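You operate a simulated robot arm through the tools that you are given. There is no shell and no other tool. Be economical: measure what you need, move in short steps, check, and stop when the job is done.

The job below is to be done with a simulated robot arm. You get a single attempt, and the scene is never put back.

JOB
Give the hub nipple two strokes of grease and park the coupler.
Fine: close the valve to pump and open it before the coupler comes off; the other nipples stay dry.

The check looks at the end state, three seconds after you hand in, the way a careful person would. Anything else that was tipped, shoved, dropped, spilled or broken makes it a failure.

ROBOT AND FRAMES
A 7-joint arm with a two-finger parallel gripper, fixed in place. Base frame: the origin is at the foot of the arm, x ahead of it, y to its left, z up; the work surface is at about z = 0.854. Lengths are in m, angles in rad, forces in N, time in s.
With the tool pointing down near the work surface it reaches from about 0.3 to 0.7 m from the base axis. Its first joint turns from -1.152 to 1.152 rad. Payload 1.57 kg.
Tool frame: the origin (TCP) lies between the finger pads and is the grasp point; the fingertips stand 0.03 m ahead of it; z points along the fingers, y is the line along which they close. The gripper opens to 0.11 m. The fingers are 0.024 m wide and 0.012 m thick; the gripper's body (0.048 by 0.112 m) begins 0.078 m behind the TCP.
Orientation is that of the tool frame in the base frame, as [roll, pitch, yaw] about the fixed x, y, z axes, in that order (R = Rz(yaw) Ry(pitch) Rx(roll)). With the fingers straight down and closing along the base's y, the tool's x points along the base's -x, its y along +y and its z along -z.

CONTROLS
- The arm moves only by the tool send_rows. Its arguments are lists of equal length, an entry for each row: "travel": the shift along the base's x, y, z in units of 25 mm (1.0 is 25 mm), a list of three; "dr": the turn, a rotation vector about the base's x, y, z in units of 6 degrees (1.0 is 6 degrees), a list of three; "grip": the finger opening in mm, from 0 to 110. In form: {"travel": [[tx, ty, tz], ...], "dr": [[rx, ry, rz], ...], "grip": [grip, ...]}. A call has 1 to 12 rows; each row shifts and turns the commanded pose from where the row before left it. A call with a number of a shift or a turn outside -1 to 1 is refused whole. Rows are played at 5 a second. More than 0.05 m and 0.15 rad between two rows, or a gripper value outside its range, and nothing of the call is played. A pose out of reach is approached as far as the arm can. The call stops where the force on the tool passes 90 N (or 10 N more than at its start, if that is more) or the arm is blocked; 0.2 s more then pass. Each finger travels about 0.108 m/s and halts on what it meets, pressing with about 24 N; the grip force reading is that of the motor and also rises with nothing between the fingers. The clock runs only during rows and for 0.2 s after the last one: add rows that do not move to give the fingers time. The reply holds the time, the measured pose of the TCP, the force on the tool along the base axes, the opening and the grip force, in the units named above and with some noise.
- Cameras (640 x 400 px; columns grow to the right, rows downward): "scene" is fixed at [0.1609, -0.3841, 1.4124]; the picture's right is [0.83, -0.55, 0.00], its down [-0.27, -0.41, -0.87] and it looks along [0.48, 0.72, -0.50] (base axes); focal length 214 px, centre (320, 200). "wrist" rides on the gripper at [0.07, 0.016, -0.141] in the tool frame; the picture's right is [-0.23, 0.97, 0.00], its down [-0.86, -0.20, -0.48] and it looks along [-0.47, -0.11, 0.88] (tool axes); focal length 222 px, centre (320, 200).
- get_image(camera): a new picture of that camera. No time passes.
- locate(camera, pixels): for up to 12 pixels [column, row] of the newest picture of that camera ("zoom" is the newest enlarged one), the place [x, y, z] in the base frame of the surface seen there, good to about 0.002 m. No time passes.
- inspect(camera, box): a new picture of the part [left, top, right, bottom] of that camera's present view, enlarged. No time passes.
- hand_in(): hands the job in; it is judged then, once.

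Go step by step. Measure first, check grasps and placings, and put right what went wrong. The budget is 80 turns and 34 pictures, counting those below and the enlarged ones. Unless the task says otherwise, let go and move clear before handing in, and close with one line.

The tools are called after "Request:" as a command line: name --argument value ..., lists and objects as JSON in quotes. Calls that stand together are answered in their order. send_rows: Moves the arm, as the interface text tells. Its arguments: {"type":"object","properties":{"travel":{"type":"array","items":{"type":"array","items":{"type":"number"}}},"dr":{"type":"array","items":{"type":"array","items":{"type":"number"}}},"grip":{"type":"array","items":{"type":"number"}}},"required":["travel","dr","grip"]} The other tools are called the same way: get_image (camera) takes a picture; locate (camera, pixels) gives the place of the surface under pixels of a picture; inspect (camera, box) takes an enlarged picture of a part of a camera's view; hand_in () hands the job in.

At the start:

```text
clock: 0.0
tcp_pos: [0.3604, 0.0134, 1.3052]
tcp_rot: [-3.141, -0.001, 3.141]
wrist_force: [-0.2, 0.5, 0.2]
gripper_width: 0.1097
grip_force: 0.2
```

scene: 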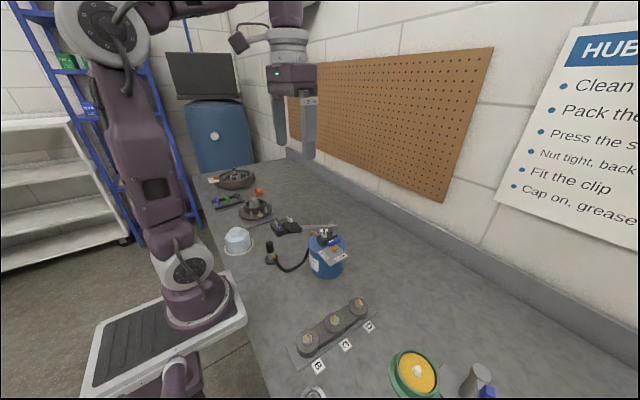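
wrist: 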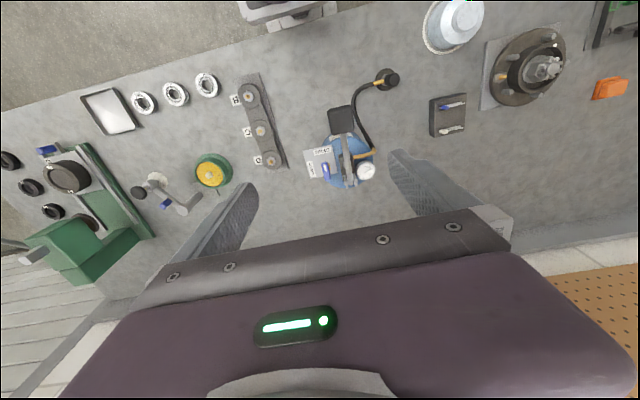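

The pictures show a blue grease pump (scene ~325,258), a hose with a coupler (~270,252), and a strip with nipples B, C, D. I'll enlarge the relevant parts.

Request:
inspect --camera "scene" --box '[240, 200, 380, 290]'

Request:
inspect --camera "wrist" --box '[290, 50, 430, 200]'

Request:
inspect --camera "wrist" --box '[180, 60, 320, 190]'

Request:
inspect --camera "scene" --box '[480, 20, 640, 250]'

Request:
inspect --camera "wrist" --box '[420, 0, 640, 150]'

```text
4.44 times, centred on (310, 245) of scene
```

zoom: 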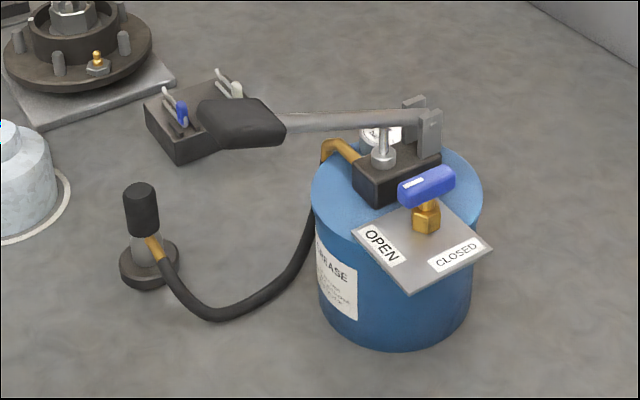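

```text
2.67 times, centred on (360, 125) of wrist
```

zoom: 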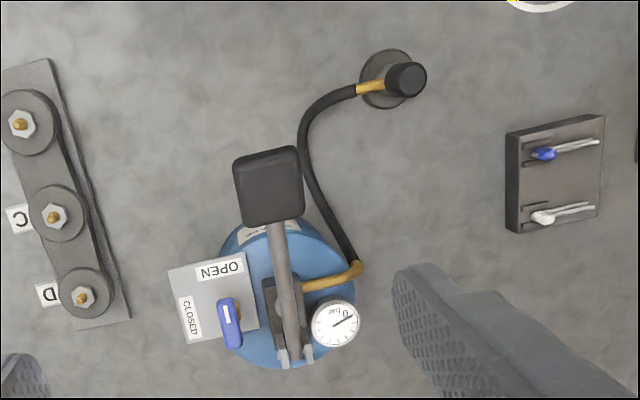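

```text
3.08 times, centred on (250, 125) of wrist
```

zoom: 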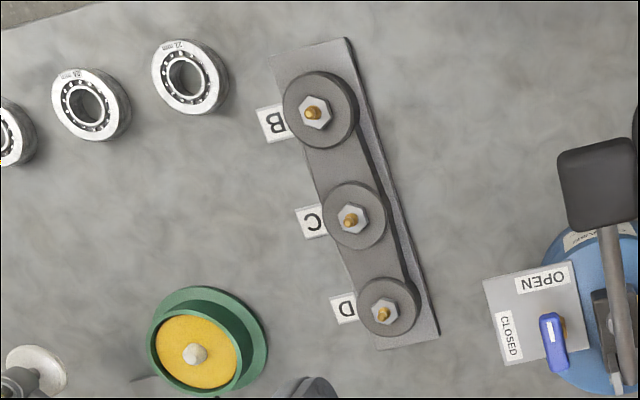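

```text
1.74 times, centred on (560, 135) of scene
```

zoom: 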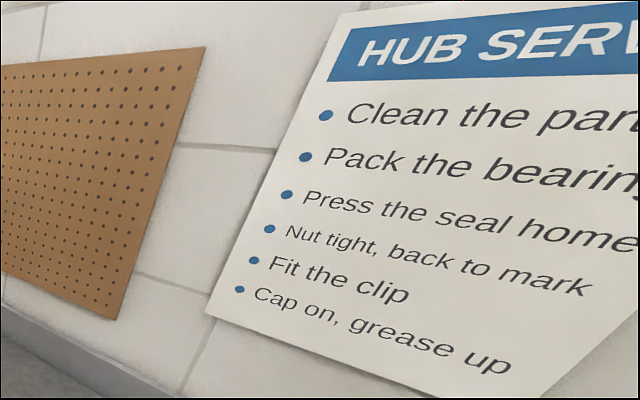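

```text
2.67 times, centred on (530, 75) of wrist
```

zoom: 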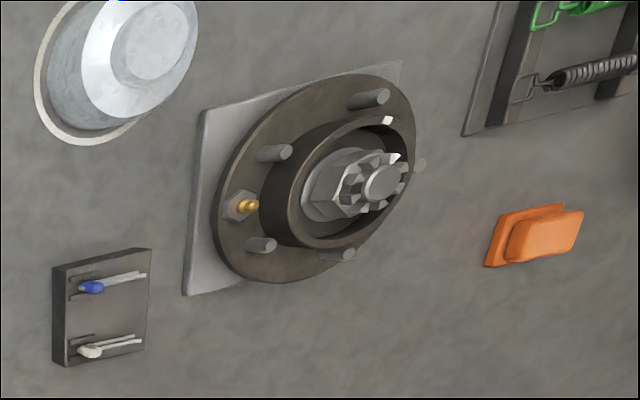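

The hub nipple is the gold one at (247,205) on the flange in this zoom. I'll locate it and its surroundings, plus the pump parts in the main pictures.

Request:
locate --camera "zoom" --pixels '[[245, 205], [254, 205], [240, 215], [228, 235], [275, 152], [260, 244], [385, 185], [340, 250], [225, 280], [300, 200], [120, 60]]'

Request:
inspect --camera "scene" --box '[255, 215, 355, 280]'

```text
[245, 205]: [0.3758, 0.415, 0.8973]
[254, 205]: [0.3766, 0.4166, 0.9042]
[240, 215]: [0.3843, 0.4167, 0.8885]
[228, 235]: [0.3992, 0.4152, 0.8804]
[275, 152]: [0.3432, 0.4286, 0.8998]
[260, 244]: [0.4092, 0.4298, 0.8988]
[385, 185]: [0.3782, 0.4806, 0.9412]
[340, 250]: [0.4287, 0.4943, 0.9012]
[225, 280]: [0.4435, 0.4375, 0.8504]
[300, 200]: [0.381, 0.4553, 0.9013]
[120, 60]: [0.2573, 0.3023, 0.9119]
```

```text
6.15 times, centred on (305, 248) of scene
```

zoom: 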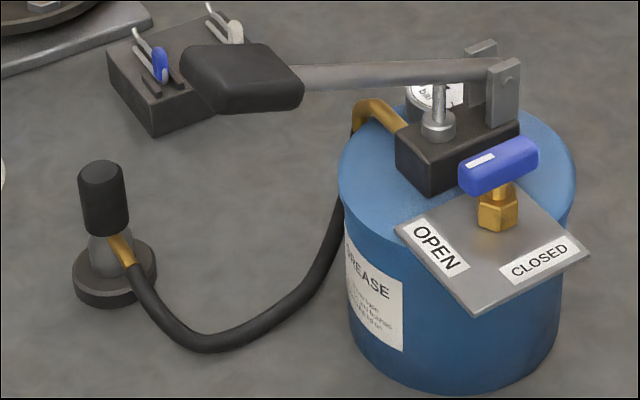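

Request:
locate --camera "zoom" --pixels '[[102, 170], [104, 215], [115, 270], [120, 248], [190, 345], [466, 185], [530, 155], [500, 165], [498, 205], [250, 75], [400, 75], [500, 70]]'

Request:
inspect --camera "wrist" --box '[300, 60, 420, 200]'

```text
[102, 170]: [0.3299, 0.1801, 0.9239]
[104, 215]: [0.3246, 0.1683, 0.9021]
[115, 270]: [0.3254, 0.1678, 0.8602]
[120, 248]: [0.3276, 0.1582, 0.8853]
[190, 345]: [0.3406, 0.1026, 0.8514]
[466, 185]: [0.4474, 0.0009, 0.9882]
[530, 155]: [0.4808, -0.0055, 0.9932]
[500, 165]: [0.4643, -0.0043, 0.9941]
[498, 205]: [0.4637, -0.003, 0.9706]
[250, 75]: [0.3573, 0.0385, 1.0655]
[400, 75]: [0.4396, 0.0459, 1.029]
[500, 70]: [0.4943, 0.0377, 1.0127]
```

```text
2.86 times, centred on (360, 130) of wrist
```

zoom: 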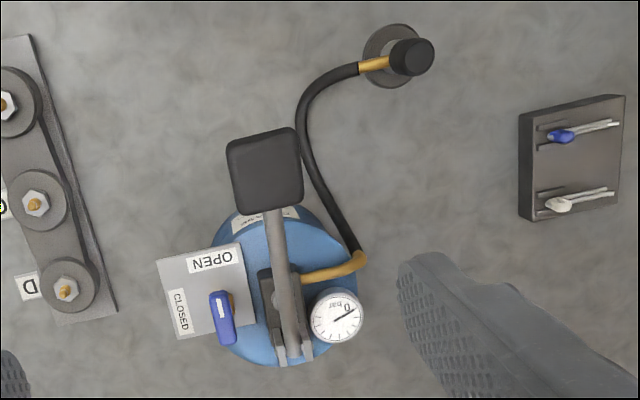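

Request:
locate --camera "zoom" --pixels '[[411, 57], [422, 50], [262, 165], [240, 150], [290, 200], [275, 230], [286, 330], [218, 300], [228, 340], [212, 262], [181, 312], [342, 318]]'

Request:
inspect --camera "scene" --box '[195, 155, 295, 235]'

```text
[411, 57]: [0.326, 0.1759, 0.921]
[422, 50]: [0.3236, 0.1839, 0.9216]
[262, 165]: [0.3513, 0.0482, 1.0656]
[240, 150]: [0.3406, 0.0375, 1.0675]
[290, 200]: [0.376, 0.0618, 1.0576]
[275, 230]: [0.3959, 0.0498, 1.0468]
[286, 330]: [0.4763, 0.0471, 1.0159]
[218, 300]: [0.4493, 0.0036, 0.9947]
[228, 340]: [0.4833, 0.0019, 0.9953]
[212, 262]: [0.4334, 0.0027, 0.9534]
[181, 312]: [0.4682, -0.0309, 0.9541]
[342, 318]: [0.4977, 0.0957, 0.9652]
```

```text
5.00 times, centred on (245, 195) of scene
```

zoom: 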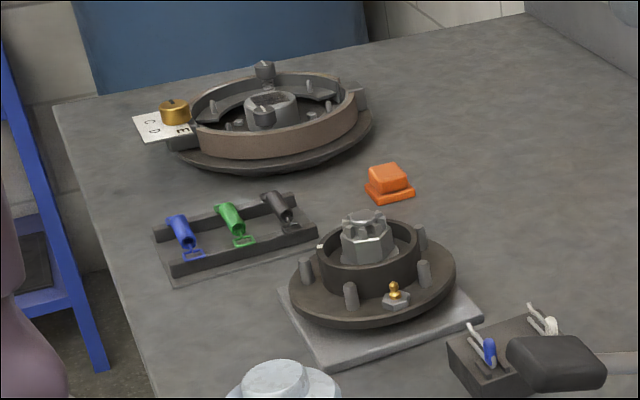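

The coupler stands parked at about (0.326, 0.176, top 0.922). The valve handle lies along x, its white mark pointing at OPEN. I'll move above the coupler, turn the gripper +90° and look more closely.

Request:
send_rows --travel '[[-0.1, 0.5, -0.3], [-0.1, 0.5, -0.3], [-0.1, 0.5, -0.5], [-0.1, 0.5, -0.5], [-0.1, 0.5, -0.7], [-0.1, 0.5, -0.7], [-0.1, 0.5, -0.7], [-0.1, 0.5, -0.7], [-0.1, 0.5, -0.7], [-0.1, 0.5, -0.7], [-0.1, 0.5, -0.7], [-0.1, 0.5, -0.7]]' --dr '[[0, 0, 1], [0, 0, 1], [0, 0, 1], [0, 0, 1], [0, 0, 1], [0, 0, 1], [0, 0, 1], [0, 0, 1], [0, 0, 1], [0, 0, 1], [0, 0, 1], [0, 0, 1]]' --grip '[60, 60, 60, 60, 60, 60, 60, 60, 60, 60, 60, 60]'

Request:
get_image --camera "wrist"

```text
clock: 2.6
tcp_pos: [0.3286, 0.1626, 1.1265]
tcp_rot: [-3.141, 0.001, -1.884]
wrist_force: [0.3, -1.3, 1.0]
gripper_width: 0.06
grip_force: 0.1
```

```text
23 pictures are left
```

wrist: 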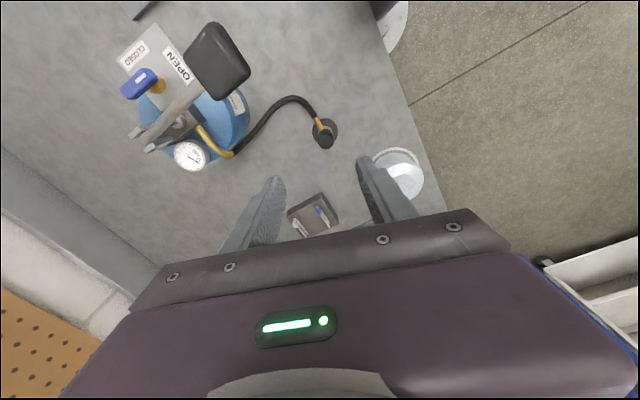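

The turn works so far. The coupler is at about (323,135), so I'll enlarge it.

Request:
inspect --camera "wrist" --box '[290, 100, 360, 165]'

Request:
inspect --camera "scene" --box '[250, 230, 300, 270]'

```text
6.15 times, centred on (325, 132) of wrist
```

zoom: 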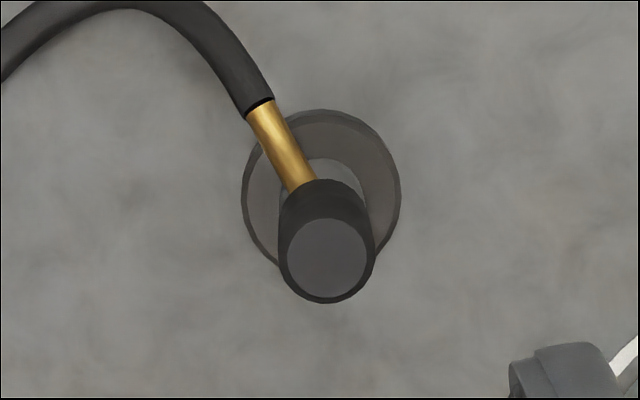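

```text
10.00 times, centred on (275, 250) of scene
```

zoom: 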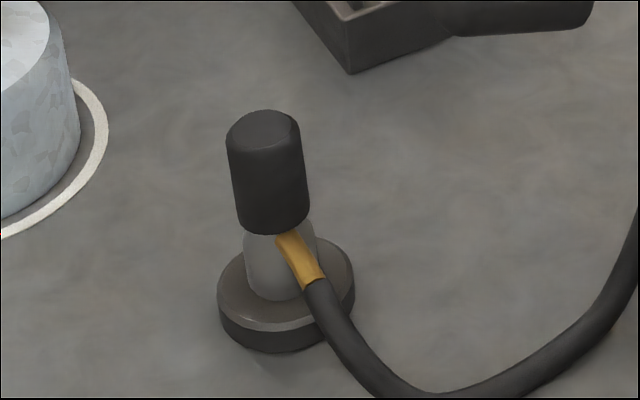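

Request:
locate --camera "zoom" --pixels '[[264, 125], [240, 180], [270, 180], [300, 180], [275, 225], [270, 270], [290, 255], [280, 300], [318, 300], [45, 120]]'

Request:
locate --camera "wrist" --pixels '[[326, 142], [320, 142], [331, 142], [326, 147], [326, 138], [321, 127]]'

```text
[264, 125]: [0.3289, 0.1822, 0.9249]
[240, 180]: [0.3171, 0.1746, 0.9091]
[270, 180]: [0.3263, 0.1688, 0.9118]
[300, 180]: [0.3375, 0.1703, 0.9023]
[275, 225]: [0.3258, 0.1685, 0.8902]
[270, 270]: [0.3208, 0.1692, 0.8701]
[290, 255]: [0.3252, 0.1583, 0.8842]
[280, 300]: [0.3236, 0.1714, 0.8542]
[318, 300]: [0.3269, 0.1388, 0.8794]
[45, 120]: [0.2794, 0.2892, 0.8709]
```

```text
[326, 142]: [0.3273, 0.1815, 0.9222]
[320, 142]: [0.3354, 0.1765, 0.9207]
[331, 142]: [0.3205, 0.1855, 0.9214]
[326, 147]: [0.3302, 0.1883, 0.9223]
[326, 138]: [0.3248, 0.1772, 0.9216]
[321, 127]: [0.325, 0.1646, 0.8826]
```

The coupler sleeve's axis is at about (0.327, 0.181), radius 12 mm, z 0.888–0.923. I'll finish the turn and descend to just above it.

Request:
send_rows --travel '[[0, 0.25, -0.5], [0, 0.25, -0.5], [0, 0.236, -0.5], [-0.064, 0, -1], [0, 0, -1], [0, 0, -1], [0, 0, -1], [0, 0, -0.6], [0, 0, 0]]' --dr '[[0, 0, 1], [0, 0, 1], [0, 0, 1], [0, 0, 0], [0, 0, 0], [0, 0, 0], [0, 0, 0], [0, 0, 0], [0, 0, 0]]' --grip '[60, 60, 60, 60, 60, 60, 60, 60, 60]'

Request:
get_image --camera "wrist"

```text
clock: 4.6
tcp_pos: [0.3299, 0.181, 0.9727]
tcp_rot: [-3.14, -0.001, -1.571]
wrist_force: [-0.4, 0.3, -0.2]
gripper_width: 0.0599
grip_force: 0.1
```

```text
20 pictures are left
```

wrist: 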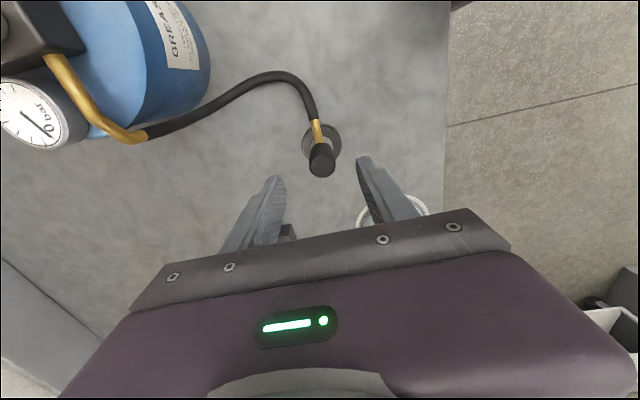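

Request:
locate --camera "wrist" --pixels '[[321, 168], [312, 165], [332, 165], [321, 174], [321, 161], [318, 140]]'

Request:
send_rows --travel '[[-0.1, 0, -0.8], [0, 0, -0.78], [0, 0, 0]]' --dr '[[0, 0, 0], [0, 0, 0], [0, 0, 0]]' --grip '[60, 60, 60]'

Request:
get_image --camera "wrist"

```text
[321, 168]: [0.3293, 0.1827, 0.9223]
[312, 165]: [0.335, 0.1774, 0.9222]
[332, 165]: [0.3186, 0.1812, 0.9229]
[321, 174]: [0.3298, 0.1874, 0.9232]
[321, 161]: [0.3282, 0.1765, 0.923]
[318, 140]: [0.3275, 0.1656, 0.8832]
```

```text
clock: 5.4
tcp_pos: [0.327, 0.1824, 0.9331]
tcp_rot: [-3.14, 0.0, -1.571]
wrist_force: [-0.5, 0.8, 0.0]
gripper_width: 0.0598
grip_force: 0.2
```

```text
19 pictures are left
```

wrist: 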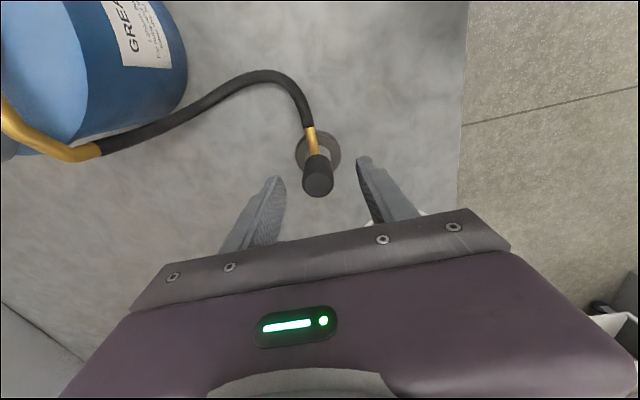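

The coupler sits centred between the fingers. I'll close on it, then lift.

Request:
send_rows --travel '[[0, 0, 0], [0, 0, 0], [0, 0, 0], [0, 0, 0]]' --dr '[[0, 0, 0], [0, 0, 0], [0, 0, 0], [0, 0, 0]]' --grip '[30, 10, 10, 10]'

Request:
send_rows --travel '[[0, 0, 0.3], [0, 0, 0.3], [0, 0, 0.6], [0, 0, 0.8], [0, 0, 0]]' --dr '[[0, 0, 0], [0, 0, 0], [0, 0, 0], [0, 0, 0], [0, 0, 0]]' --grip '[10, 10, 10, 10, 10]'

Request:
get_image --camera "wrist"

```text
clock: 6.4
tcp_pos: [0.3275, 0.1812, 0.9339]
tcp_rot: [-3.141, 0.0, -1.571]
wrist_force: [0.1, -0.1, 0.4]
gripper_width: 0.024
grip_force: 24.0
```

```text
clock: 7.6
tcp_pos: [0.3279, 0.1831, 0.9832]
tcp_rot: [3.141, -0.001, -1.57]
wrist_force: [-0.4, 0.1, -0.8]
gripper_width: 0.0241
grip_force: 24.1
```

```text
18 pictures are left
```

wrist: 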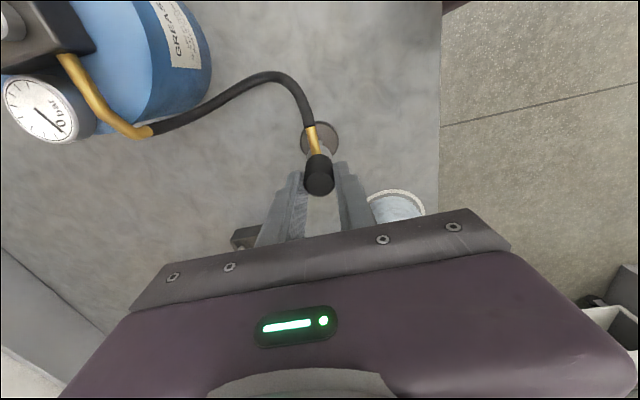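

The coupler is lifted (24 mm grip). I'll carry it towards the hub and refine the nipple's place.

Request:
send_rows --travel '[[0.1, 0, 0.7], [0.2, 0.7, 0.7], [0.2, 0.7, 0], [0.2, 0.7, 0], [0.2, 0.7, 0], [0.2, 0.7, 0], [0.2, 0.7, 0], [0.2, 0.7, 0], [0.2, 0.7, 0], [0.2, 0.7, 0], [0.1, 0.7, 0], [0, 0, 0]]' --dr '[[0, 0, 0], [0, 0, 0], [0, 0, 0], [0, 0, 0], [0, 0, 0], [0, 0, 0], [0, 0, 0], [0, 0, 0], [0, 0, 0], [0, 0, 0], [0, 0, 0], [0, 0, 0]]' --grip '[10, 10, 10, 10, 10, 10, 10, 10, 10, 10, 10, 10]'

Request:
get_image --camera "wrist"

Request:
inspect --camera "scene" --box '[220, 170, 320, 250]'

```text
clock: 10.2
tcp_pos: [0.3767, 0.3567, 1.0201]
tcp_rot: [3.141, 0.0, -1.57]
wrist_force: [-0.4, -0.1, -1.8]
gripper_width: 0.0239
grip_force: 23.9
```

```text
17 pictures are left
```

wrist: 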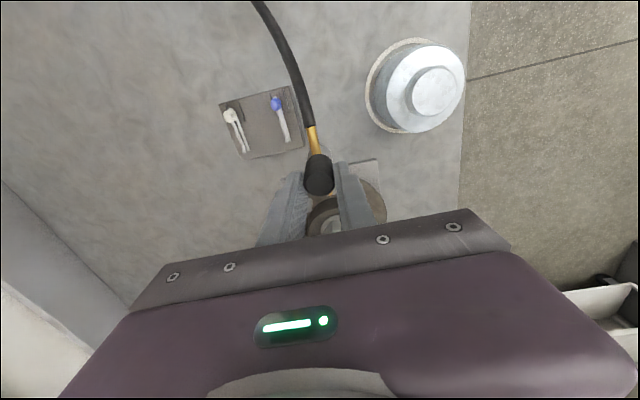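

```text
5.00 times, centred on (270, 210) of scene
```

zoom: 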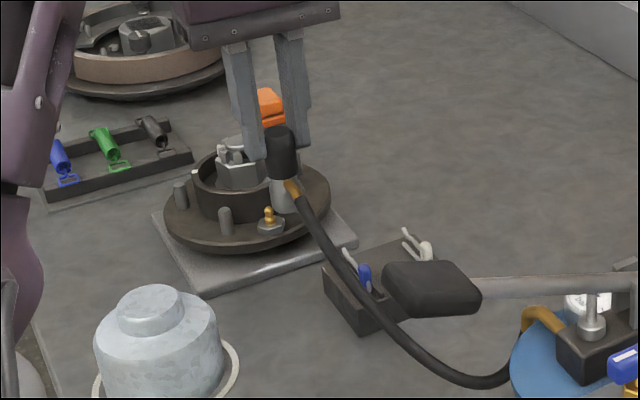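

The coupler also has a grey nose below the sleeve (about (285,200)). I'll locate its lower end and the nipple.

Request:
locate --camera "zoom" --pixels '[[268, 210], [269, 220], [272, 230], [283, 185], [283, 208], [275, 195], [293, 208], [281, 155], [226, 215], [180, 190], [228, 180], [355, 285]]'

Request:
inspect --camera "scene" --box '[264, 190, 294, 220]'

```text
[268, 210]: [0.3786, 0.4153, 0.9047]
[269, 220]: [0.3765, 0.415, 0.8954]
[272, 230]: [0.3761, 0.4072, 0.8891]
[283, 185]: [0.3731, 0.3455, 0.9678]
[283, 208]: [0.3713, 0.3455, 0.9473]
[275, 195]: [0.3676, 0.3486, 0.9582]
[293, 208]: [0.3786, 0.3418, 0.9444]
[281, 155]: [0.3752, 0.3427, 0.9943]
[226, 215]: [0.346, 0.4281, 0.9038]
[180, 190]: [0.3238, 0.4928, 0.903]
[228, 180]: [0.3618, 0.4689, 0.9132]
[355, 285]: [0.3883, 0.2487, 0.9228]
```

```text
13.33 times, centred on (279, 205) of scene
```

zoom: 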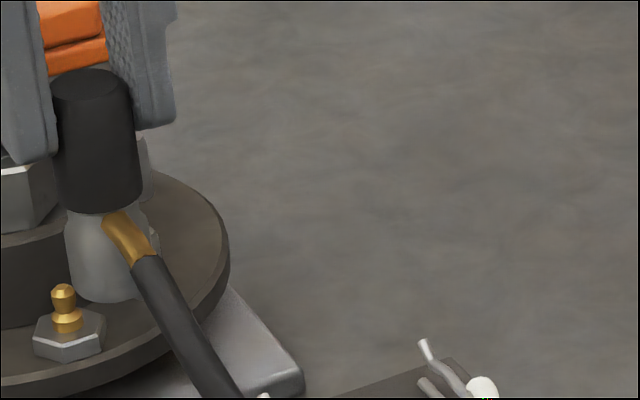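

The nose bottom is about 77 mm below the TCP and the nipple axis is near (0.3775, 0.418), tip about 0.907. I'll move above it, lower to a few mm over the tip, and check alignment.

Request:
send_rows --travel '[[0, 0.7, 0], [0, 0.7, 0], [0, 0.7, 0], [0, 0.4, -0.3], [0, 0, -0.5], [0, 0, -0.2], [0, 0, 0]]' --dr '[[0, 0, 0], [0, 0, 0], [0, 0, 0], [0, 0, 0], [0, 0, 0], [0, 0, 0], [0, 0, 0]]' --grip '[10, 10, 10, 10, 10, 10, 10]'

Request:
inspect --camera "scene" --box '[244, 180, 284, 220]'

Request:
inspect --camera "wrist" --box '[280, 120, 370, 210]'

```text
clock: 11.8
tcp_pos: [0.3762, 0.4188, 0.9935]
tcp_rot: [3.141, 0.0, -1.57]
wrist_force: [-0.7, -0.1, -1.8]
gripper_width: 0.0239
grip_force: 23.6
```

```text
10.00 times, centred on (264, 200) of scene
```

zoom: 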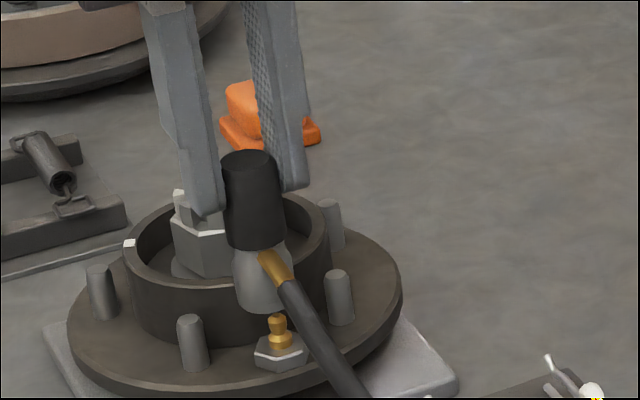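

```text
4.44 times, centred on (325, 165) of wrist
```

zoom: 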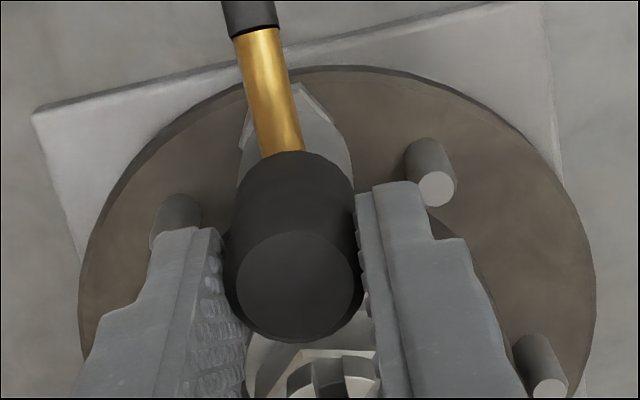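

In the scene zoom the coupler axis extrapolates to about (266,318) while the nipple tip is at (278,318), so it's about 5 mm off. I'll measure both.

Request:
locate --camera "zoom" --pixels '[[300, 240], [230, 290], [350, 290]]'

Request:
inspect --camera "scene" --box '[252, 190, 282, 220]'

```text
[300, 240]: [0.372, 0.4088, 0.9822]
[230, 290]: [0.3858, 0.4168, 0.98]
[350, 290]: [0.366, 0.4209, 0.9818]
```

```text
13.33 times, centred on (267, 205) of scene
```

zoom: 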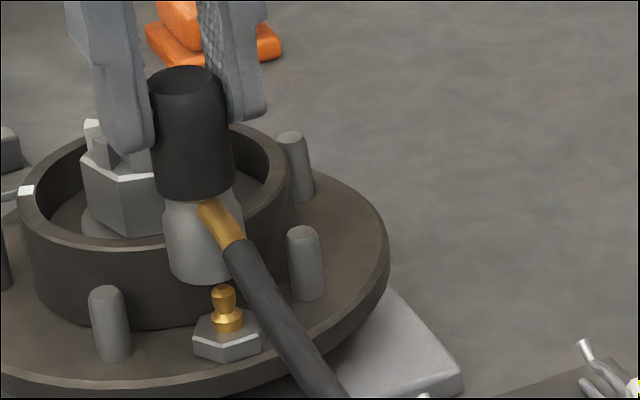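

Request:
locate --camera "zoom" --pixels '[[223, 292], [217, 296], [229, 296], [222, 302], [226, 318], [192, 235], [168, 235], [205, 268], [190, 160], [155, 160], [228, 160], [188, 82]]'

```text
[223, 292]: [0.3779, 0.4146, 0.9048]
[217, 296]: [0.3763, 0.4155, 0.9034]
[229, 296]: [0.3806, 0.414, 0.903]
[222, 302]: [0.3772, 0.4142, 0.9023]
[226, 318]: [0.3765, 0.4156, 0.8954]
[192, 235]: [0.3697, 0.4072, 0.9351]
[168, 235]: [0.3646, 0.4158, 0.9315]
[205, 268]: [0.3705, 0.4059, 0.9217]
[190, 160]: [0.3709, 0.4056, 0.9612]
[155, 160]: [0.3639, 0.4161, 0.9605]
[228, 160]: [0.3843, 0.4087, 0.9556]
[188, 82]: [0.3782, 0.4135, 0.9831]
```

Working the vertical line through both zooms gives a sideways miss of about 2.7 mm. I'll shift +2.8 mm in x, −0.5 mm in y, lower 6 mm and recheck.

Request:
send_rows --travel '[[0.112, -0.02, 0], [0, 0, -0.24], [0, 0, 0]]' --dr '[[0, 0, 0], [0, 0, 0], [0, 0, 0]]' --grip '[10, 10, 10]'

Request:
inspect --camera "scene" --box '[257, 195, 282, 220]'

```text
clock: 12.6
tcp_pos: [0.3796, 0.4183, 0.9884]
tcp_rot: [3.141, 0.0, -1.57]
wrist_force: [-0.2, -1.0, -1.0]
gripper_width: 0.0242
grip_force: 23.8
```

```text
16.00 times, centred on (270, 208) of scene
```

zoom: 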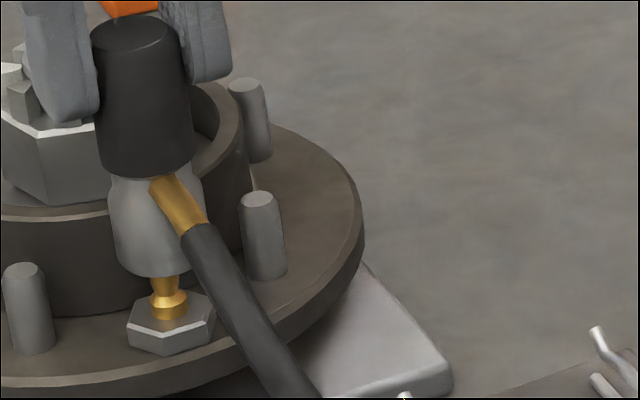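

Now it overshoots by about 1 mm (coupler axis ~170 vs nipple neck ~165.5 at row 285). I'll check depth.

Request:
locate --camera "zoom" --pixels '[[143, 100], [147, 130], [145, 230], [150, 250], [155, 270], [168, 305], [170, 345], [166, 287], [140, 30]]'

```text
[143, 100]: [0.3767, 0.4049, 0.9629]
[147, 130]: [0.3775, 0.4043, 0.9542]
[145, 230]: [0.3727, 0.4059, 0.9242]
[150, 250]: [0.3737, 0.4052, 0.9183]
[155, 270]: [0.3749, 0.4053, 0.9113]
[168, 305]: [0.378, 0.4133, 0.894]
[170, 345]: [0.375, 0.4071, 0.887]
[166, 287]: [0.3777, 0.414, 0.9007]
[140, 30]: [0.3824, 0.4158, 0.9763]
```

The nipple is at about (0.379, 0.4176) and the coupler at about (0.3803, 0.4168). I'll correct by (−1, +0.5) mm and press down gently.

Request:
send_rows --travel '[[-0.04, 0.02, 0], [0, 0, -0.16], [0, 0, -0.16], [0, 0, 0]]' --dr '[[0, 0, 0], [0, 0, 0], [0, 0, 0], [0, 0, 0]]' --grip '[10, 10, 10, 10]'

```text
clock: 13.6
tcp_pos: [0.3788, 0.4191, 0.9794]
tcp_rot: [3.141, 0.0, -1.57]
wrist_force: [-0.9, 0.5, -1.9]
gripper_width: 0.0237
grip_force: 24.3
```

Request:
send_rows --travel '[[0, 0, -0.12], [0, 0, -0.12], [0, 0, -0.12], [0, 0, 0]]' --dr '[[0, 0, 0], [0, 0, 0], [0, 0, 0], [0, 0, 0]]' --grip '[10, 10, 10, 10]'

Request:
inspect --camera "scene" --box '[257, 195, 282, 220]'

```text
clock: 14.6
tcp_pos: [0.3778, 0.4197, 0.9708]
tcp_rot: [3.141, 0.0, -1.571]
wrist_force: [0.3, 0.1, -0.7]
gripper_width: 0.024
grip_force: 24.1
```

```text
16.00 times, centred on (270, 208) of scene
```

zoom: 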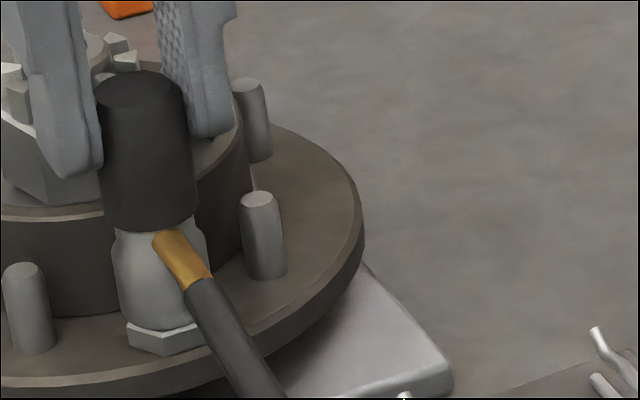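

The nose covers the nipple, just over the hex (row ~325), with no force yet. I'll press the last few mm.

Request:
send_rows --travel '[[0, 0, -0.08], [0, 0, -0.08], [0, 0, 0]]' --dr '[[0, 0, 0], [0, 0, 0], [0, 0, 0]]' --grip '[10, 10, 10]'

```text
clock: 15.4
tcp_pos: [0.3779, 0.4197, 0.9699]
tcp_rot: [-3.136, 0.001, -1.571]
wrist_force: [-1.7, -5.5, 33.3]
gripper_width: 0.024
grip_force: 23.6
```

It made firm contact (33 N). One slightly firmer push, then I'll relieve it and release to see if it stays.

Request:
send_rows --travel '[[0, 0, -0.06], [0, 0, 0], [0, 0, 0.12], [0, 0, 0.05], [0, 0, 0]]' --dr '[[0, 0, 0], [0, 0, 0], [0, 0, 0], [0, 0, 0], [0, 0, 0]]' --grip '[10, 10, 10, 10, 10]'

Request:
inspect --camera "scene" --box '[257, 195, 282, 220]'

```text
clock: 16.6
tcp_pos: [0.3782, 0.4197, 0.9697]
tcp_rot: [-3.14, -0.002, -1.571]
wrist_force: [0.7, 0.2, -0.6]
gripper_width: 0.024
grip_force: 24.2
```

```text
16.00 times, centred on (270, 208) of scene
```

zoom: 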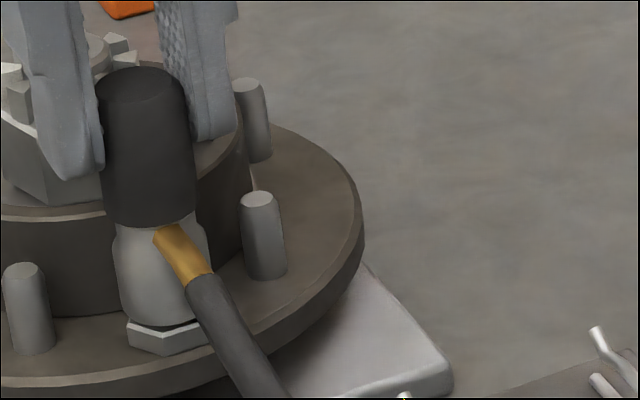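

The sleeve slipped about 2.5 mm up in the grip and the nose now shows a small gap over the hex, so I'm not sure it latched. I'll test with a small lift while watching the force.

Request:
send_rows --travel '[[0, 0, 0.08], [0, 0, 0]]' --dr '[[0, 0, 0], [0, 0, 0]]' --grip '[10, 10]'

```text
clock: 17.2
tcp_pos: [0.3781, 0.4188, 0.9717]
tcp_rot: [3.141, 0.0, -1.571]
wrist_force: [-0.3, 0.4, -1.8]
gripper_width: 0.0239
grip_force: 24.0
```

There's no resistance, so it isn't latched. I'll push down harder.

Request:
send_rows --travel '[[0, 0, -0.1], [0, 0, -0.1], [0, 0, -0.1]]' --dr '[[0, 0, 0], [0, 0, 0], [0, 0, 0]]' --grip '[10, 10, 10]'

Request:
send_rows --travel '[[0, 0, -0.1], [0, 0, 0]]' --dr '[[0, 0, 0], [0, 0, 0]]' --grip '[10, 10]'

Request:
inspect --camera "scene" --box '[257, 195, 282, 220]'

```text
clock: 18.0
tcp_pos: [0.3786, 0.4187, 0.9682]
tcp_rot: [-3.141, 0.001, -1.57]
wrist_force: [-7.3, -9.5, 30.0]
gripper_width: 0.0239
grip_force: 24.5
```

```text
clock: 18.6
tcp_pos: [0.3784, 0.4187, 0.9636]
tcp_rot: [-3.139, 0.003, -1.572]
wrist_force: [-1.6, -1.8, 33.2]
gripper_width: 0.0241
grip_force: 23.9
```

```text
16.00 times, centred on (270, 208) of scene
```

zoom: 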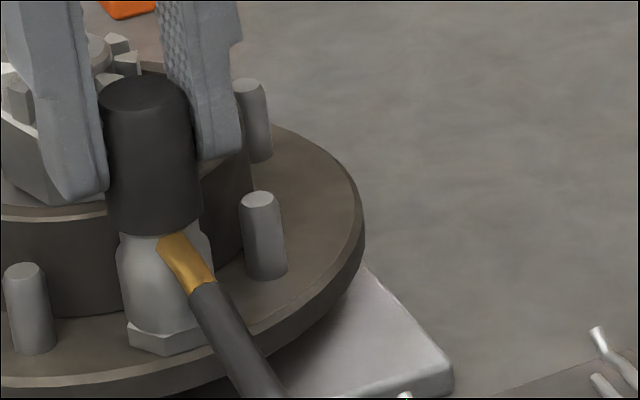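

This time the lateral force vanished and the nose sits lower, on the hex, so it may have snapped. I'll lift-test again.

Request:
send_rows --travel '[[0, 0, 0.1], [0, 0, 0.05], [0, 0, 0.05], [0, 0, 0]]' --dr '[[0, 0, 0], [0, 0, 0], [0, 0, 0], [0, 0, 0]]' --grip '[10, 10, 10, 10]'

Request:
send_rows --travel '[[0, 0, 0.06], [0, 0, 0]]' --dr '[[0, 0, 0], [0, 0, 0]]' --grip '[10, 10]'

```text
clock: 19.6
tcp_pos: [0.3771, 0.4186, 0.9676]
tcp_rot: [3.142, -0.003, -1.571]
wrist_force: [0.9, 0.3, -1.7]
gripper_width: 0.0234
grip_force: 23.9
```

```text
clock: 20.2
tcp_pos: [0.3768, 0.4195, 0.9683]
tcp_rot: [-3.141, 0.001, -1.572]
wrist_force: [-0.6, -0.6, -2.1]
gripper_width: 0.0236
grip_force: 24.0
```

Still only the carried weight. I'll shift slightly along the reaction (−0.5, −0.8 mm), seat it, release, then press on the top with closed fingers.

Request:
send_rows --travel '[[-0.02, -0.03, -0.1], [0, 0, -0.1], [0, 0, 0]]' --dr '[[0, 0, 0], [0, 0, 0], [0, 0, 0]]' --grip '[10, 10, 10]'

Request:
send_rows --travel '[[0, 0, 0], [0, 0, 0]]' --dr '[[0, 0, 0], [0, 0, 0]]' --grip '[32, 32]'

Request:
inspect --camera "scene" --box '[250, 185, 290, 225]'

```text
clock: 21.0
tcp_pos: [0.3764, 0.418, 0.9633]
tcp_rot: [3.142, 0.001, -1.571]
wrist_force: [-0.1, 1.3, -0.1]
gripper_width: 0.0238
grip_force: 23.6
```

```text
clock: 21.6
tcp_pos: [0.3764, 0.4184, 0.9641]
tcp_rot: [3.14, -0.001, -1.57]
wrist_force: [-0.6, 0.5, -0.2]
gripper_width: 0.0322
grip_force: 0.0
```

```text
10.00 times, centred on (270, 205) of scene
```

zoom: 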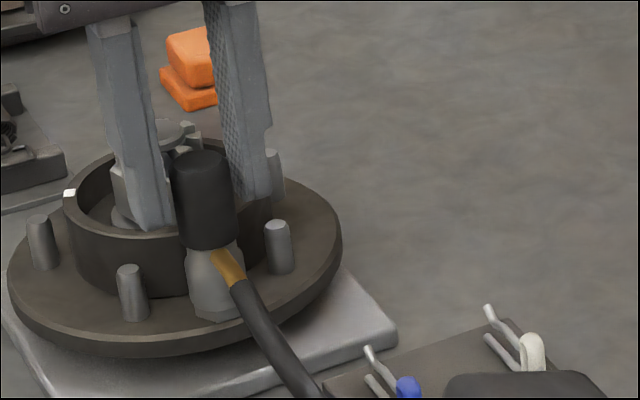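

The nose seems to have gone past the hex (bottom near (215,315)), with no contact force this time. I'll look closely before moving.

Request:
inspect --camera "scene" --box '[257, 200, 277, 220]'

Request:
locate --camera "zoom" --pixels '[[320, 200]]'

```text
16.00 times, centred on (267, 210) of scene
```

zoom: 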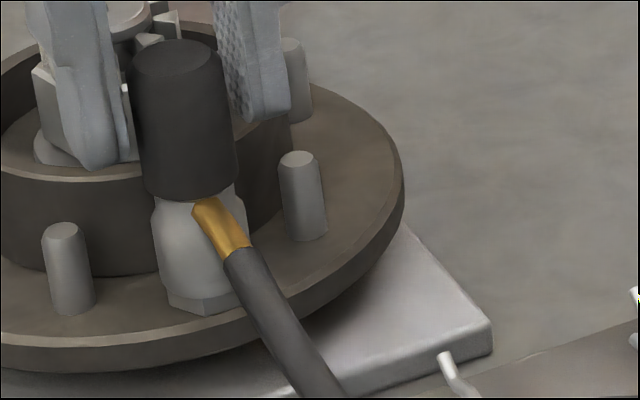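

```text
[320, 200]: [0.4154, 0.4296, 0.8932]
```

Allowing for the crop shift, the coupler axis (~210) now matches the hex centre (210) and the nose is sunk over it. I'll regrip, press a little, and lift-test.

Request:
send_rows --travel '[[0, 0, 0], [0, 0, 0], [0, 0, -0.1], [0, 0, -0.1], [0, 0, 0]]' --dr '[[0, 0, 0], [0, 0, 0], [0, 0, 0], [0, 0, 0], [0, 0, 0]]' --grip '[10, 10, 10, 10, 10]'

Request:
send_rows --travel '[[0, 0, 0.1], [0, 0, 0.1], [0, 0, 0.04], [0, 0, 0]]' --dr '[[0, 0, 0], [0, 0, 0], [0, 0, 0], [0, 0, 0]]' --grip '[10, 10, 10, 10]'

```text
clock: 22.8
tcp_pos: [0.3771, 0.4203, 0.9598]
tcp_rot: [-3.14, 0.003, -1.569]
wrist_force: [-6.6, -2.4, 34.4]
gripper_width: 0.0241
grip_force: 24.2
```

```text
clock: 23.8
tcp_pos: [0.378, 0.4191, 0.9654]
tcp_rot: [3.142, -0.002, -1.57]
wrist_force: [-1.2, 4.8, -2.0]
gripper_width: 0.0238
grip_force: 23.7
```

Request:
send_rows --travel '[[0, 0, 0.08], [0, 0, 0]]' --dr '[[0, 0, 0], [0, 0, 0]]' --grip '[10, 10]'

Request:
inspect --camera "scene" --box '[257, 200, 277, 220]'

```text
clock: 24.4
tcp_pos: [0.379, 0.4189, 0.9678]
tcp_rot: [3.141, -0.002, -1.571]
wrist_force: [0.9, 1.3, -1.4]
gripper_width: 0.0239
grip_force: 24.4
```

```text
16.00 times, centred on (267, 210) of scene
```

zoom: 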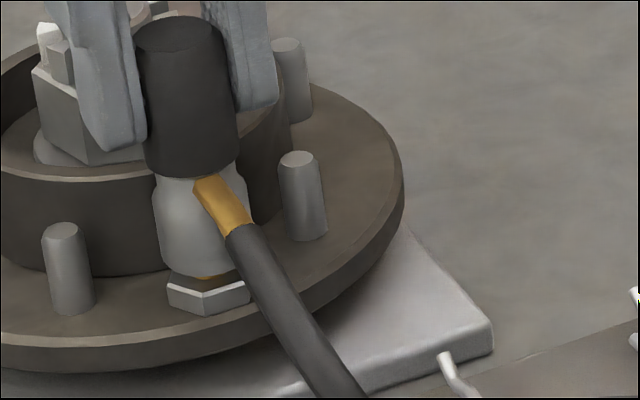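

It lifts freely with about 1 mm offset, so it doesn't latch at this force. I'll seat it again, release, and press on the top with closed fingers for more force.

Request:
send_rows --travel '[[-0.05, -0.02, 0], [0, 0, -0.1], [0, 0, -0.12], [0, 0, 0]]' --dr '[[0, 0, 0], [0, 0, 0], [0, 0, 0], [0, 0, 0]]' --grip '[10, 10, 10, 10]'

Request:
send_rows --travel '[[0, 0, 0], [0, 0, 0], [0, 0, 0.5], [0, 0, 0.8], [0, 0, 0], [0, 0, 0]]' --dr '[[0, 0, 0], [0, 0, 0], [0, 0, 0], [0, 0, 0], [0, 0, 0], [0, 0, 0]]' --grip '[32, 32, 32, 32, 2, 2]'

Request:
inspect --camera "scene" --box '[257, 200, 277, 220]'

```text
clock: 25.4
tcp_pos: [0.3759, 0.4178, 0.9624]
tcp_rot: [-3.141, 0.001, -1.571]
wrist_force: [2.0, 5.5, 0.4]
gripper_width: 0.0239
grip_force: 24.0
```

```text
clock: 26.8
tcp_pos: [0.3772, 0.4175, 0.9938]
tcp_rot: [3.14, 0.0, -1.571]
wrist_force: [0.3, 0.0, 0.2]
gripper_width: 0.0
grip_force: 21.2
```

```text
16.00 times, centred on (267, 210) of scene
```

zoom: 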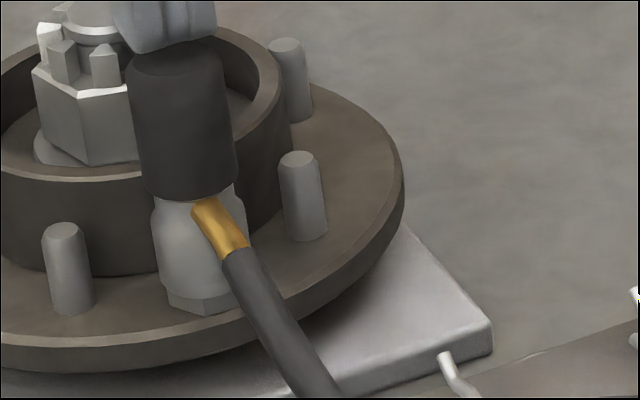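

The coupler stands by itself at the same seated place. Now I'll press on its top.

Request:
send_rows --travel '[[0, 0, -0.12], [0, 0, -0.12], [0, 0, -0.12], [0, 0, 0]]' --dr '[[0, 0, 0], [0, 0, 0], [0, 0, 0], [0, 0, 0]]' --grip '[2, 2, 2, 2]'

```text
clock: 27.8
tcp_pos: [0.3779, 0.4192, 0.9894]
tcp_rot: [-3.136, 0.006, -1.572]
wrist_force: [-5.0, -12.2, 67.0]
gripper_width: 0.0
grip_force: 21.0
```

Request:
send_rows --travel '[[0, 0, -0.04], [0, 0, 0], [0, 0, 0.4], [0, 0, 0.8], [0, 0, 0]]' --dr '[[0, 0, 0], [0, 0, 0], [0, 0, 0], [0, 0, 0], [0, 0, 0]]' --grip '[2, 2, 2, 2, 40]'

Request:
inspect --camera "scene" --box '[257, 200, 277, 220]'

```text
clock: 29.0
tcp_pos: [0.3767, 0.4172, 1.0137]
tcp_rot: [3.14, -0.002, -1.572]
wrist_force: [0.1, 0.2, 0.4]
gripper_width: 0.0401
grip_force: 0.0
```

```text
16.00 times, centred on (267, 210) of scene
```

zoom: 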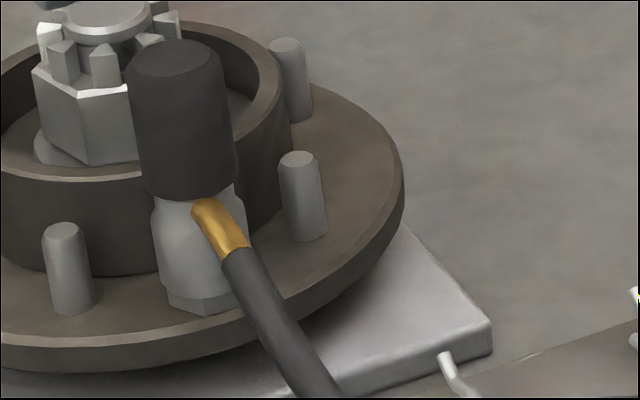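

The coupler stands firmly seated on the hub nipple after about 70 N on top. Only about three pictures are left, so I'll work mostly from readings. Next I move up and over the valve handle, turning back by −90°.

Request:
send_rows --travel '[[0, 0, 1], [0, 0, 1], [0, 0, 1], [0.2, -0.93, 0.5], [0.2, -0.93, 0.5], [0.2, -0.93, 0.5], [0.2, -0.93, 0.5], [0.2, -0.93, 0.5], [0.2, -0.93, 0.5], [0.2, -0.93, 0.5], [0.2, -0.93, 0.5], [0.2, -0.93, 0.5]]' --dr '[[0, 0, 0], [0, 0, 0], [0, 0, 0], [0, 0, -1], [0, 0, -1], [0, 0, -1], [0, 0, -1], [0, 0, -1], [0, 0, -1], [0, 0, -1], [0, 0, -1], [0, 0, -1]]' --grip '[40, 40, 40, 34, 34, 34, 34, 34, 34, 34, 34, 34]'

Request:
send_rows --travel '[[0.19, -0.91, 0], [0.19, -0.91, 0], [0.19, -0.91, 0], [0.19, -0.91, 0], [0.19, -0.91, 0], [0.19, -0.91, 0], [0.19, -0.91, 0], [0.19, -0.91, 0], [0.19, -0.91, 0], [0, 0, 0]]' --dr '[[0, 0, -1], [0, 0, -1], [0, 0, -1], [0, 0, -1], [0, 0, -1], [0, 0, -1], [0, 0, 0], [0, 0, 0], [0, 0, 0], [0, 0, 0]]' --grip '[34, 34, 34, 34, 34, 34, 34, 34, 34, 34]'

```text
clock: 31.6
tcp_pos: [0.4241, 0.2087, 1.201]
tcp_rot: [-3.141, 0.0, -2.515]
wrist_force: [-0.5, -0.7, -0.3]
gripper_width: 0.034
grip_force: 0.0
```

```text
clock: 33.8
tcp_pos: [0.4656, 0.0027, 1.1993]
tcp_rot: [3.141, 0.0, 3.141]
wrist_force: [0.0, 0.5, 0.4]
gripper_width: 0.034
grip_force: 0.1
```

It's above the valve handle. I'll descend in steps watching the force.

Request:
send_rows --travel '[[0, 0, -1], [0, 0, -1], [0, 0, -1], [0, 0, -1], [0, 0, -1], [0, 0, -1], [0, 0, -0.6], [0, 0, -0.4], [0, 0, -0.4], [0, 0, -0.4], [0, 0, 0]]' --dr '[[0, 0, 0], [0, 0, 0], [0, 0, 0], [0, 0, 0], [0, 0, 0], [0, 0, 0], [0, 0, 0], [0, 0, 0], [0, 0, 0], [0, 0, 0], [0, 0, 0]]' --grip '[34, 34, 34, 34, 34, 34, 34, 34, 34, 34, 34]'

Request:
send_rows --travel '[[0, 0, 0], [0, 0, 0], [0, 0, 0]]' --dr '[[0, 0, 0], [0, 0, 0], [0, 0, 0]]' --grip '[20, 5, 5]'

```text
clock: 36.2
tcp_pos: [0.4646, 0.0054, 1.0056]
tcp_rot: [3.142, 0.001, -3.141]
wrist_force: [-0.8, -0.5, 0.0]
gripper_width: 0.0342
grip_force: 0.0
```

```text
clock: 37.0
tcp_pos: [0.4642, 0.0038, 1.0073]
tcp_rot: [-3.141, -0.001, 3.141]
wrist_force: [0.3, -15.8, -2.2]
gripper_width: 0.0191
grip_force: 8.1
```

Closing with the handle pushing −y, so the tool sits a bit too far +y. I'll let the fingers finish while shifting −y by 2 mm.

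Request:
send_rows --travel '[[0, -0.08, 0], [0, 0, 0], [0, 0, 0]]' --dr '[[0, 0, 0], [0, 0, 0], [0, 0, 0]]' --grip '[5, 5, 5]'

```text
clock: 37.8
tcp_pos: [0.4658, 0.0017, 1.0068]
tcp_rot: [3.141, 0.0, 3.141]
wrist_force: [1.7, -13.4, 3.1]
gripper_width: 0.0166
grip_force: 6.6
```

Request:
send_rows --travel '[[0, -0.1, 0], [0, 0, 0], [0, 0, 0]]' --dr '[[0, 0, 0], [0, 0, 0], [0, 0, 0]]' --grip '[5, 5, 5]'

```text
clock: 38.6
tcp_pos: [0.4647, 0.0022, 1.0073]
tcp_rot: [3.14, 0.0, -3.14]
wrist_force: [-1.0, 18.5, -9.0]
gripper_width: 0.0148
grip_force: 31.3
```

It's gripped (14.8 mm). I'll relieve the side force by +2 mm, then turn +90° in steps.

Request:
send_rows --travel '[[0, 0.08, 0], [0, 0, 0]]' --dr '[[0, 0, 0], [0, 0, 0]]' --grip '[5, 5]'

Request:
send_rows --travel '[[0, 0, 0], [0, 0, 0], [0, 0, 0], [0, 0, 0], [0, 0, 0], [0, 0, 0]]' --dr '[[0, 0, 0.5], [0, 0, 0.5], [0, 0, 1], [0, 0, 1], [0, 0, 1], [0, 0, 0]]' --grip '[5, 5, 5, 5, 5, 5]'

```text
clock: 39.2
tcp_pos: [0.4661, 0.0027, 1.0064]
tcp_rot: [-3.141, -0.002, 3.14]
wrist_force: [-0.9, 12.6, -20.7]
gripper_width: 0.0149
grip_force: 31.1
```

```text
clock: 40.6
tcp_pos: [0.465, 0.0014, 1.0054]
tcp_rot: [-3.139, 0.001, -2.722]
wrist_force: [-6.0, 7.5, 18.0]
gripper_width: 0.0152
grip_force: 31.1
```

It's turning freely (24°). I'll continue to 90°.

Request:
send_rows --travel '[[0, 0, 0], [0, 0, 0], [0, 0, 0], [0, 0, 0], [0, 0, 0], [0, 0, 0]]' --dr '[[0, 0, 1], [0, 0, 1], [0, 0, 1], [0, 0, 1], [0, 0, 1], [0, 0, 0]]' --grip '[5, 5, 5, 5, 5, 5]'

Request:
send_rows --travel '[[0, 0, 0], [0, 0, 0], [0, 0, 0], [0, 0, 0], [0, 0, 0], [0, 0, 0], [0, 0, 0]]' --dr '[[0, 0, 1], [0, 0, 1], [0, 0, 1], [0, 0, 1], [0, 0, 1], [0, 0, 1], [0, 0, 0]]' --grip '[5, 5, 5, 5, 5, 5, 5]'

```text
clock: 42.0
tcp_pos: [0.4657, 0.0009, 1.0056]
tcp_rot: [-3.14, -0.002, -2.2]
wrist_force: [11.3, -36.1, -3.2]
gripper_width: 0.0151
grip_force: 30.7
```

```text
clock: 43.6
tcp_pos: [0.4655, 0.0031, 1.0045]
tcp_rot: [3.14, 0.001, -1.567]
wrist_force: [16.6, 5.9, -0.4]
gripper_width: 0.0205
grip_force: 8.8
```

The width rose to 20 mm with low grip force, so the handle may have reached its stop or slipped. I'll open, rise and take one picture.

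Request:
send_rows --travel '[[0, 0, 0], [0, 0, 0], [0, 0, 0.6], [0, 0, 1], [0, 0, 1], [0, 0, 0.6], [0, 0, 0]]' --dr '[[0, 0, 0], [0, 0, 0], [0, 0, 0], [0, 0, 0], [0, 0, 0], [0, 0, 0], [0, 0, 0]]' --grip '[34, 34, 34, 34, 34, 34, 34]'

Request:
inspect --camera "scene" --box '[240, 190, 380, 290]'

```text
clock: 45.2
tcp_pos: [0.4644, 0.0014, 1.0859]
tcp_rot: [-3.14, 0.001, -1.572]
wrist_force: [0.2, 0.7, 0.3]
gripper_width: 0.0339
grip_force: 0.1
```

```text
4.00 times, centred on (310, 240) of scene
```

zoom: 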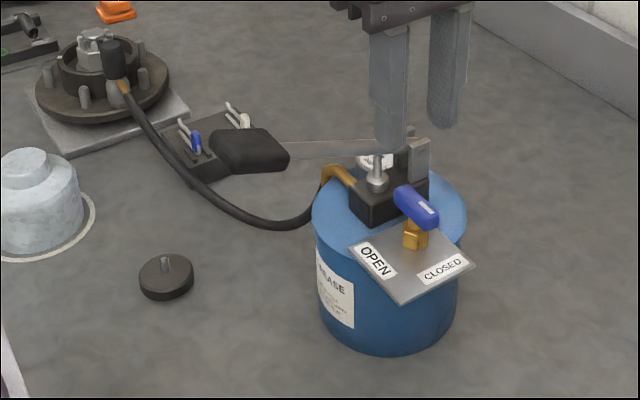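

The handle's white mark now points towards CLOSED and the coupler stands on the hub. I'll measure the handle angle, the lever pad and the parking pin.

Request:
locate --camera "zoom" --pixels '[[402, 194], [412, 200], [424, 208], [432, 214], [167, 258], [166, 266], [150, 290], [250, 135], [270, 135], [225, 150], [350, 148], [115, 60]]'

```text
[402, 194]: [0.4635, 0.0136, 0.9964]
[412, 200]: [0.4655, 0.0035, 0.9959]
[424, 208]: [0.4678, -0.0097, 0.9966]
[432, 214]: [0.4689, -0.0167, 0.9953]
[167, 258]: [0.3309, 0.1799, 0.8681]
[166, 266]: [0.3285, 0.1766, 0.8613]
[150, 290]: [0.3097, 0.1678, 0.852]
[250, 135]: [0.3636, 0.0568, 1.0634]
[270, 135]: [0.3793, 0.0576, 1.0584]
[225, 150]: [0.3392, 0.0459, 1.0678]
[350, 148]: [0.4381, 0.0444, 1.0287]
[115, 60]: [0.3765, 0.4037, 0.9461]
```

The handle points at CLOSED within a few degrees. Next I'll go above the lever pad (~(0.352, 0.050), top 1.066) with closed fingers.

Request:
send_rows --travel '[[0, 0, 0.9], [0, 0, 0.9], [-0.75, 0.32, 0], [-0.75, 0.32, 0], [-0.75, 0.32, 0], [-0.75, 0.32, 0], [-0.75, 0.32, 0], [-0.75, 0.32, 0], [0, 0, -0.6], [0, 0, -0.4], [0, 0, 0]]' --dr '[[0, 0, 0], [0, 0, 0], [0, 0, 0], [0, 0, 0], [0, 0, 0], [0, 0, 0], [0, 0, 0], [0, 0, 0], [0, 0, 0], [0, 0, 0], [0, 0, 0]]' --grip '[34, 34, 10, 0, 0, 0, 0, 0, 0, 0, 0]'

Request:
send_rows --travel '[[0, 0, -0.3], [0, 0, -0.3], [0, 0, -0.3], [0, 0, 0]]' --dr '[[0, 0, 0], [0, 0, 0], [0, 0, 0], [0, 0, 0]]' --grip '[0, 0, 0, 0]'

```text
clock: 47.6
tcp_pos: [0.3509, 0.0504, 1.1074]
tcp_rot: [-3.141, 0.0, -1.571]
wrist_force: [0.0, 0.0, 0.2]
gripper_width: 0.0
grip_force: 21.5
```

```text
clock: 48.6
tcp_pos: [0.3511, 0.0504, 1.0838]
tcp_rot: [3.142, 0.001, -1.571]
wrist_force: [-1.2, 0.8, 2.6]
gripper_width: 0.0
grip_force: 21.6
```

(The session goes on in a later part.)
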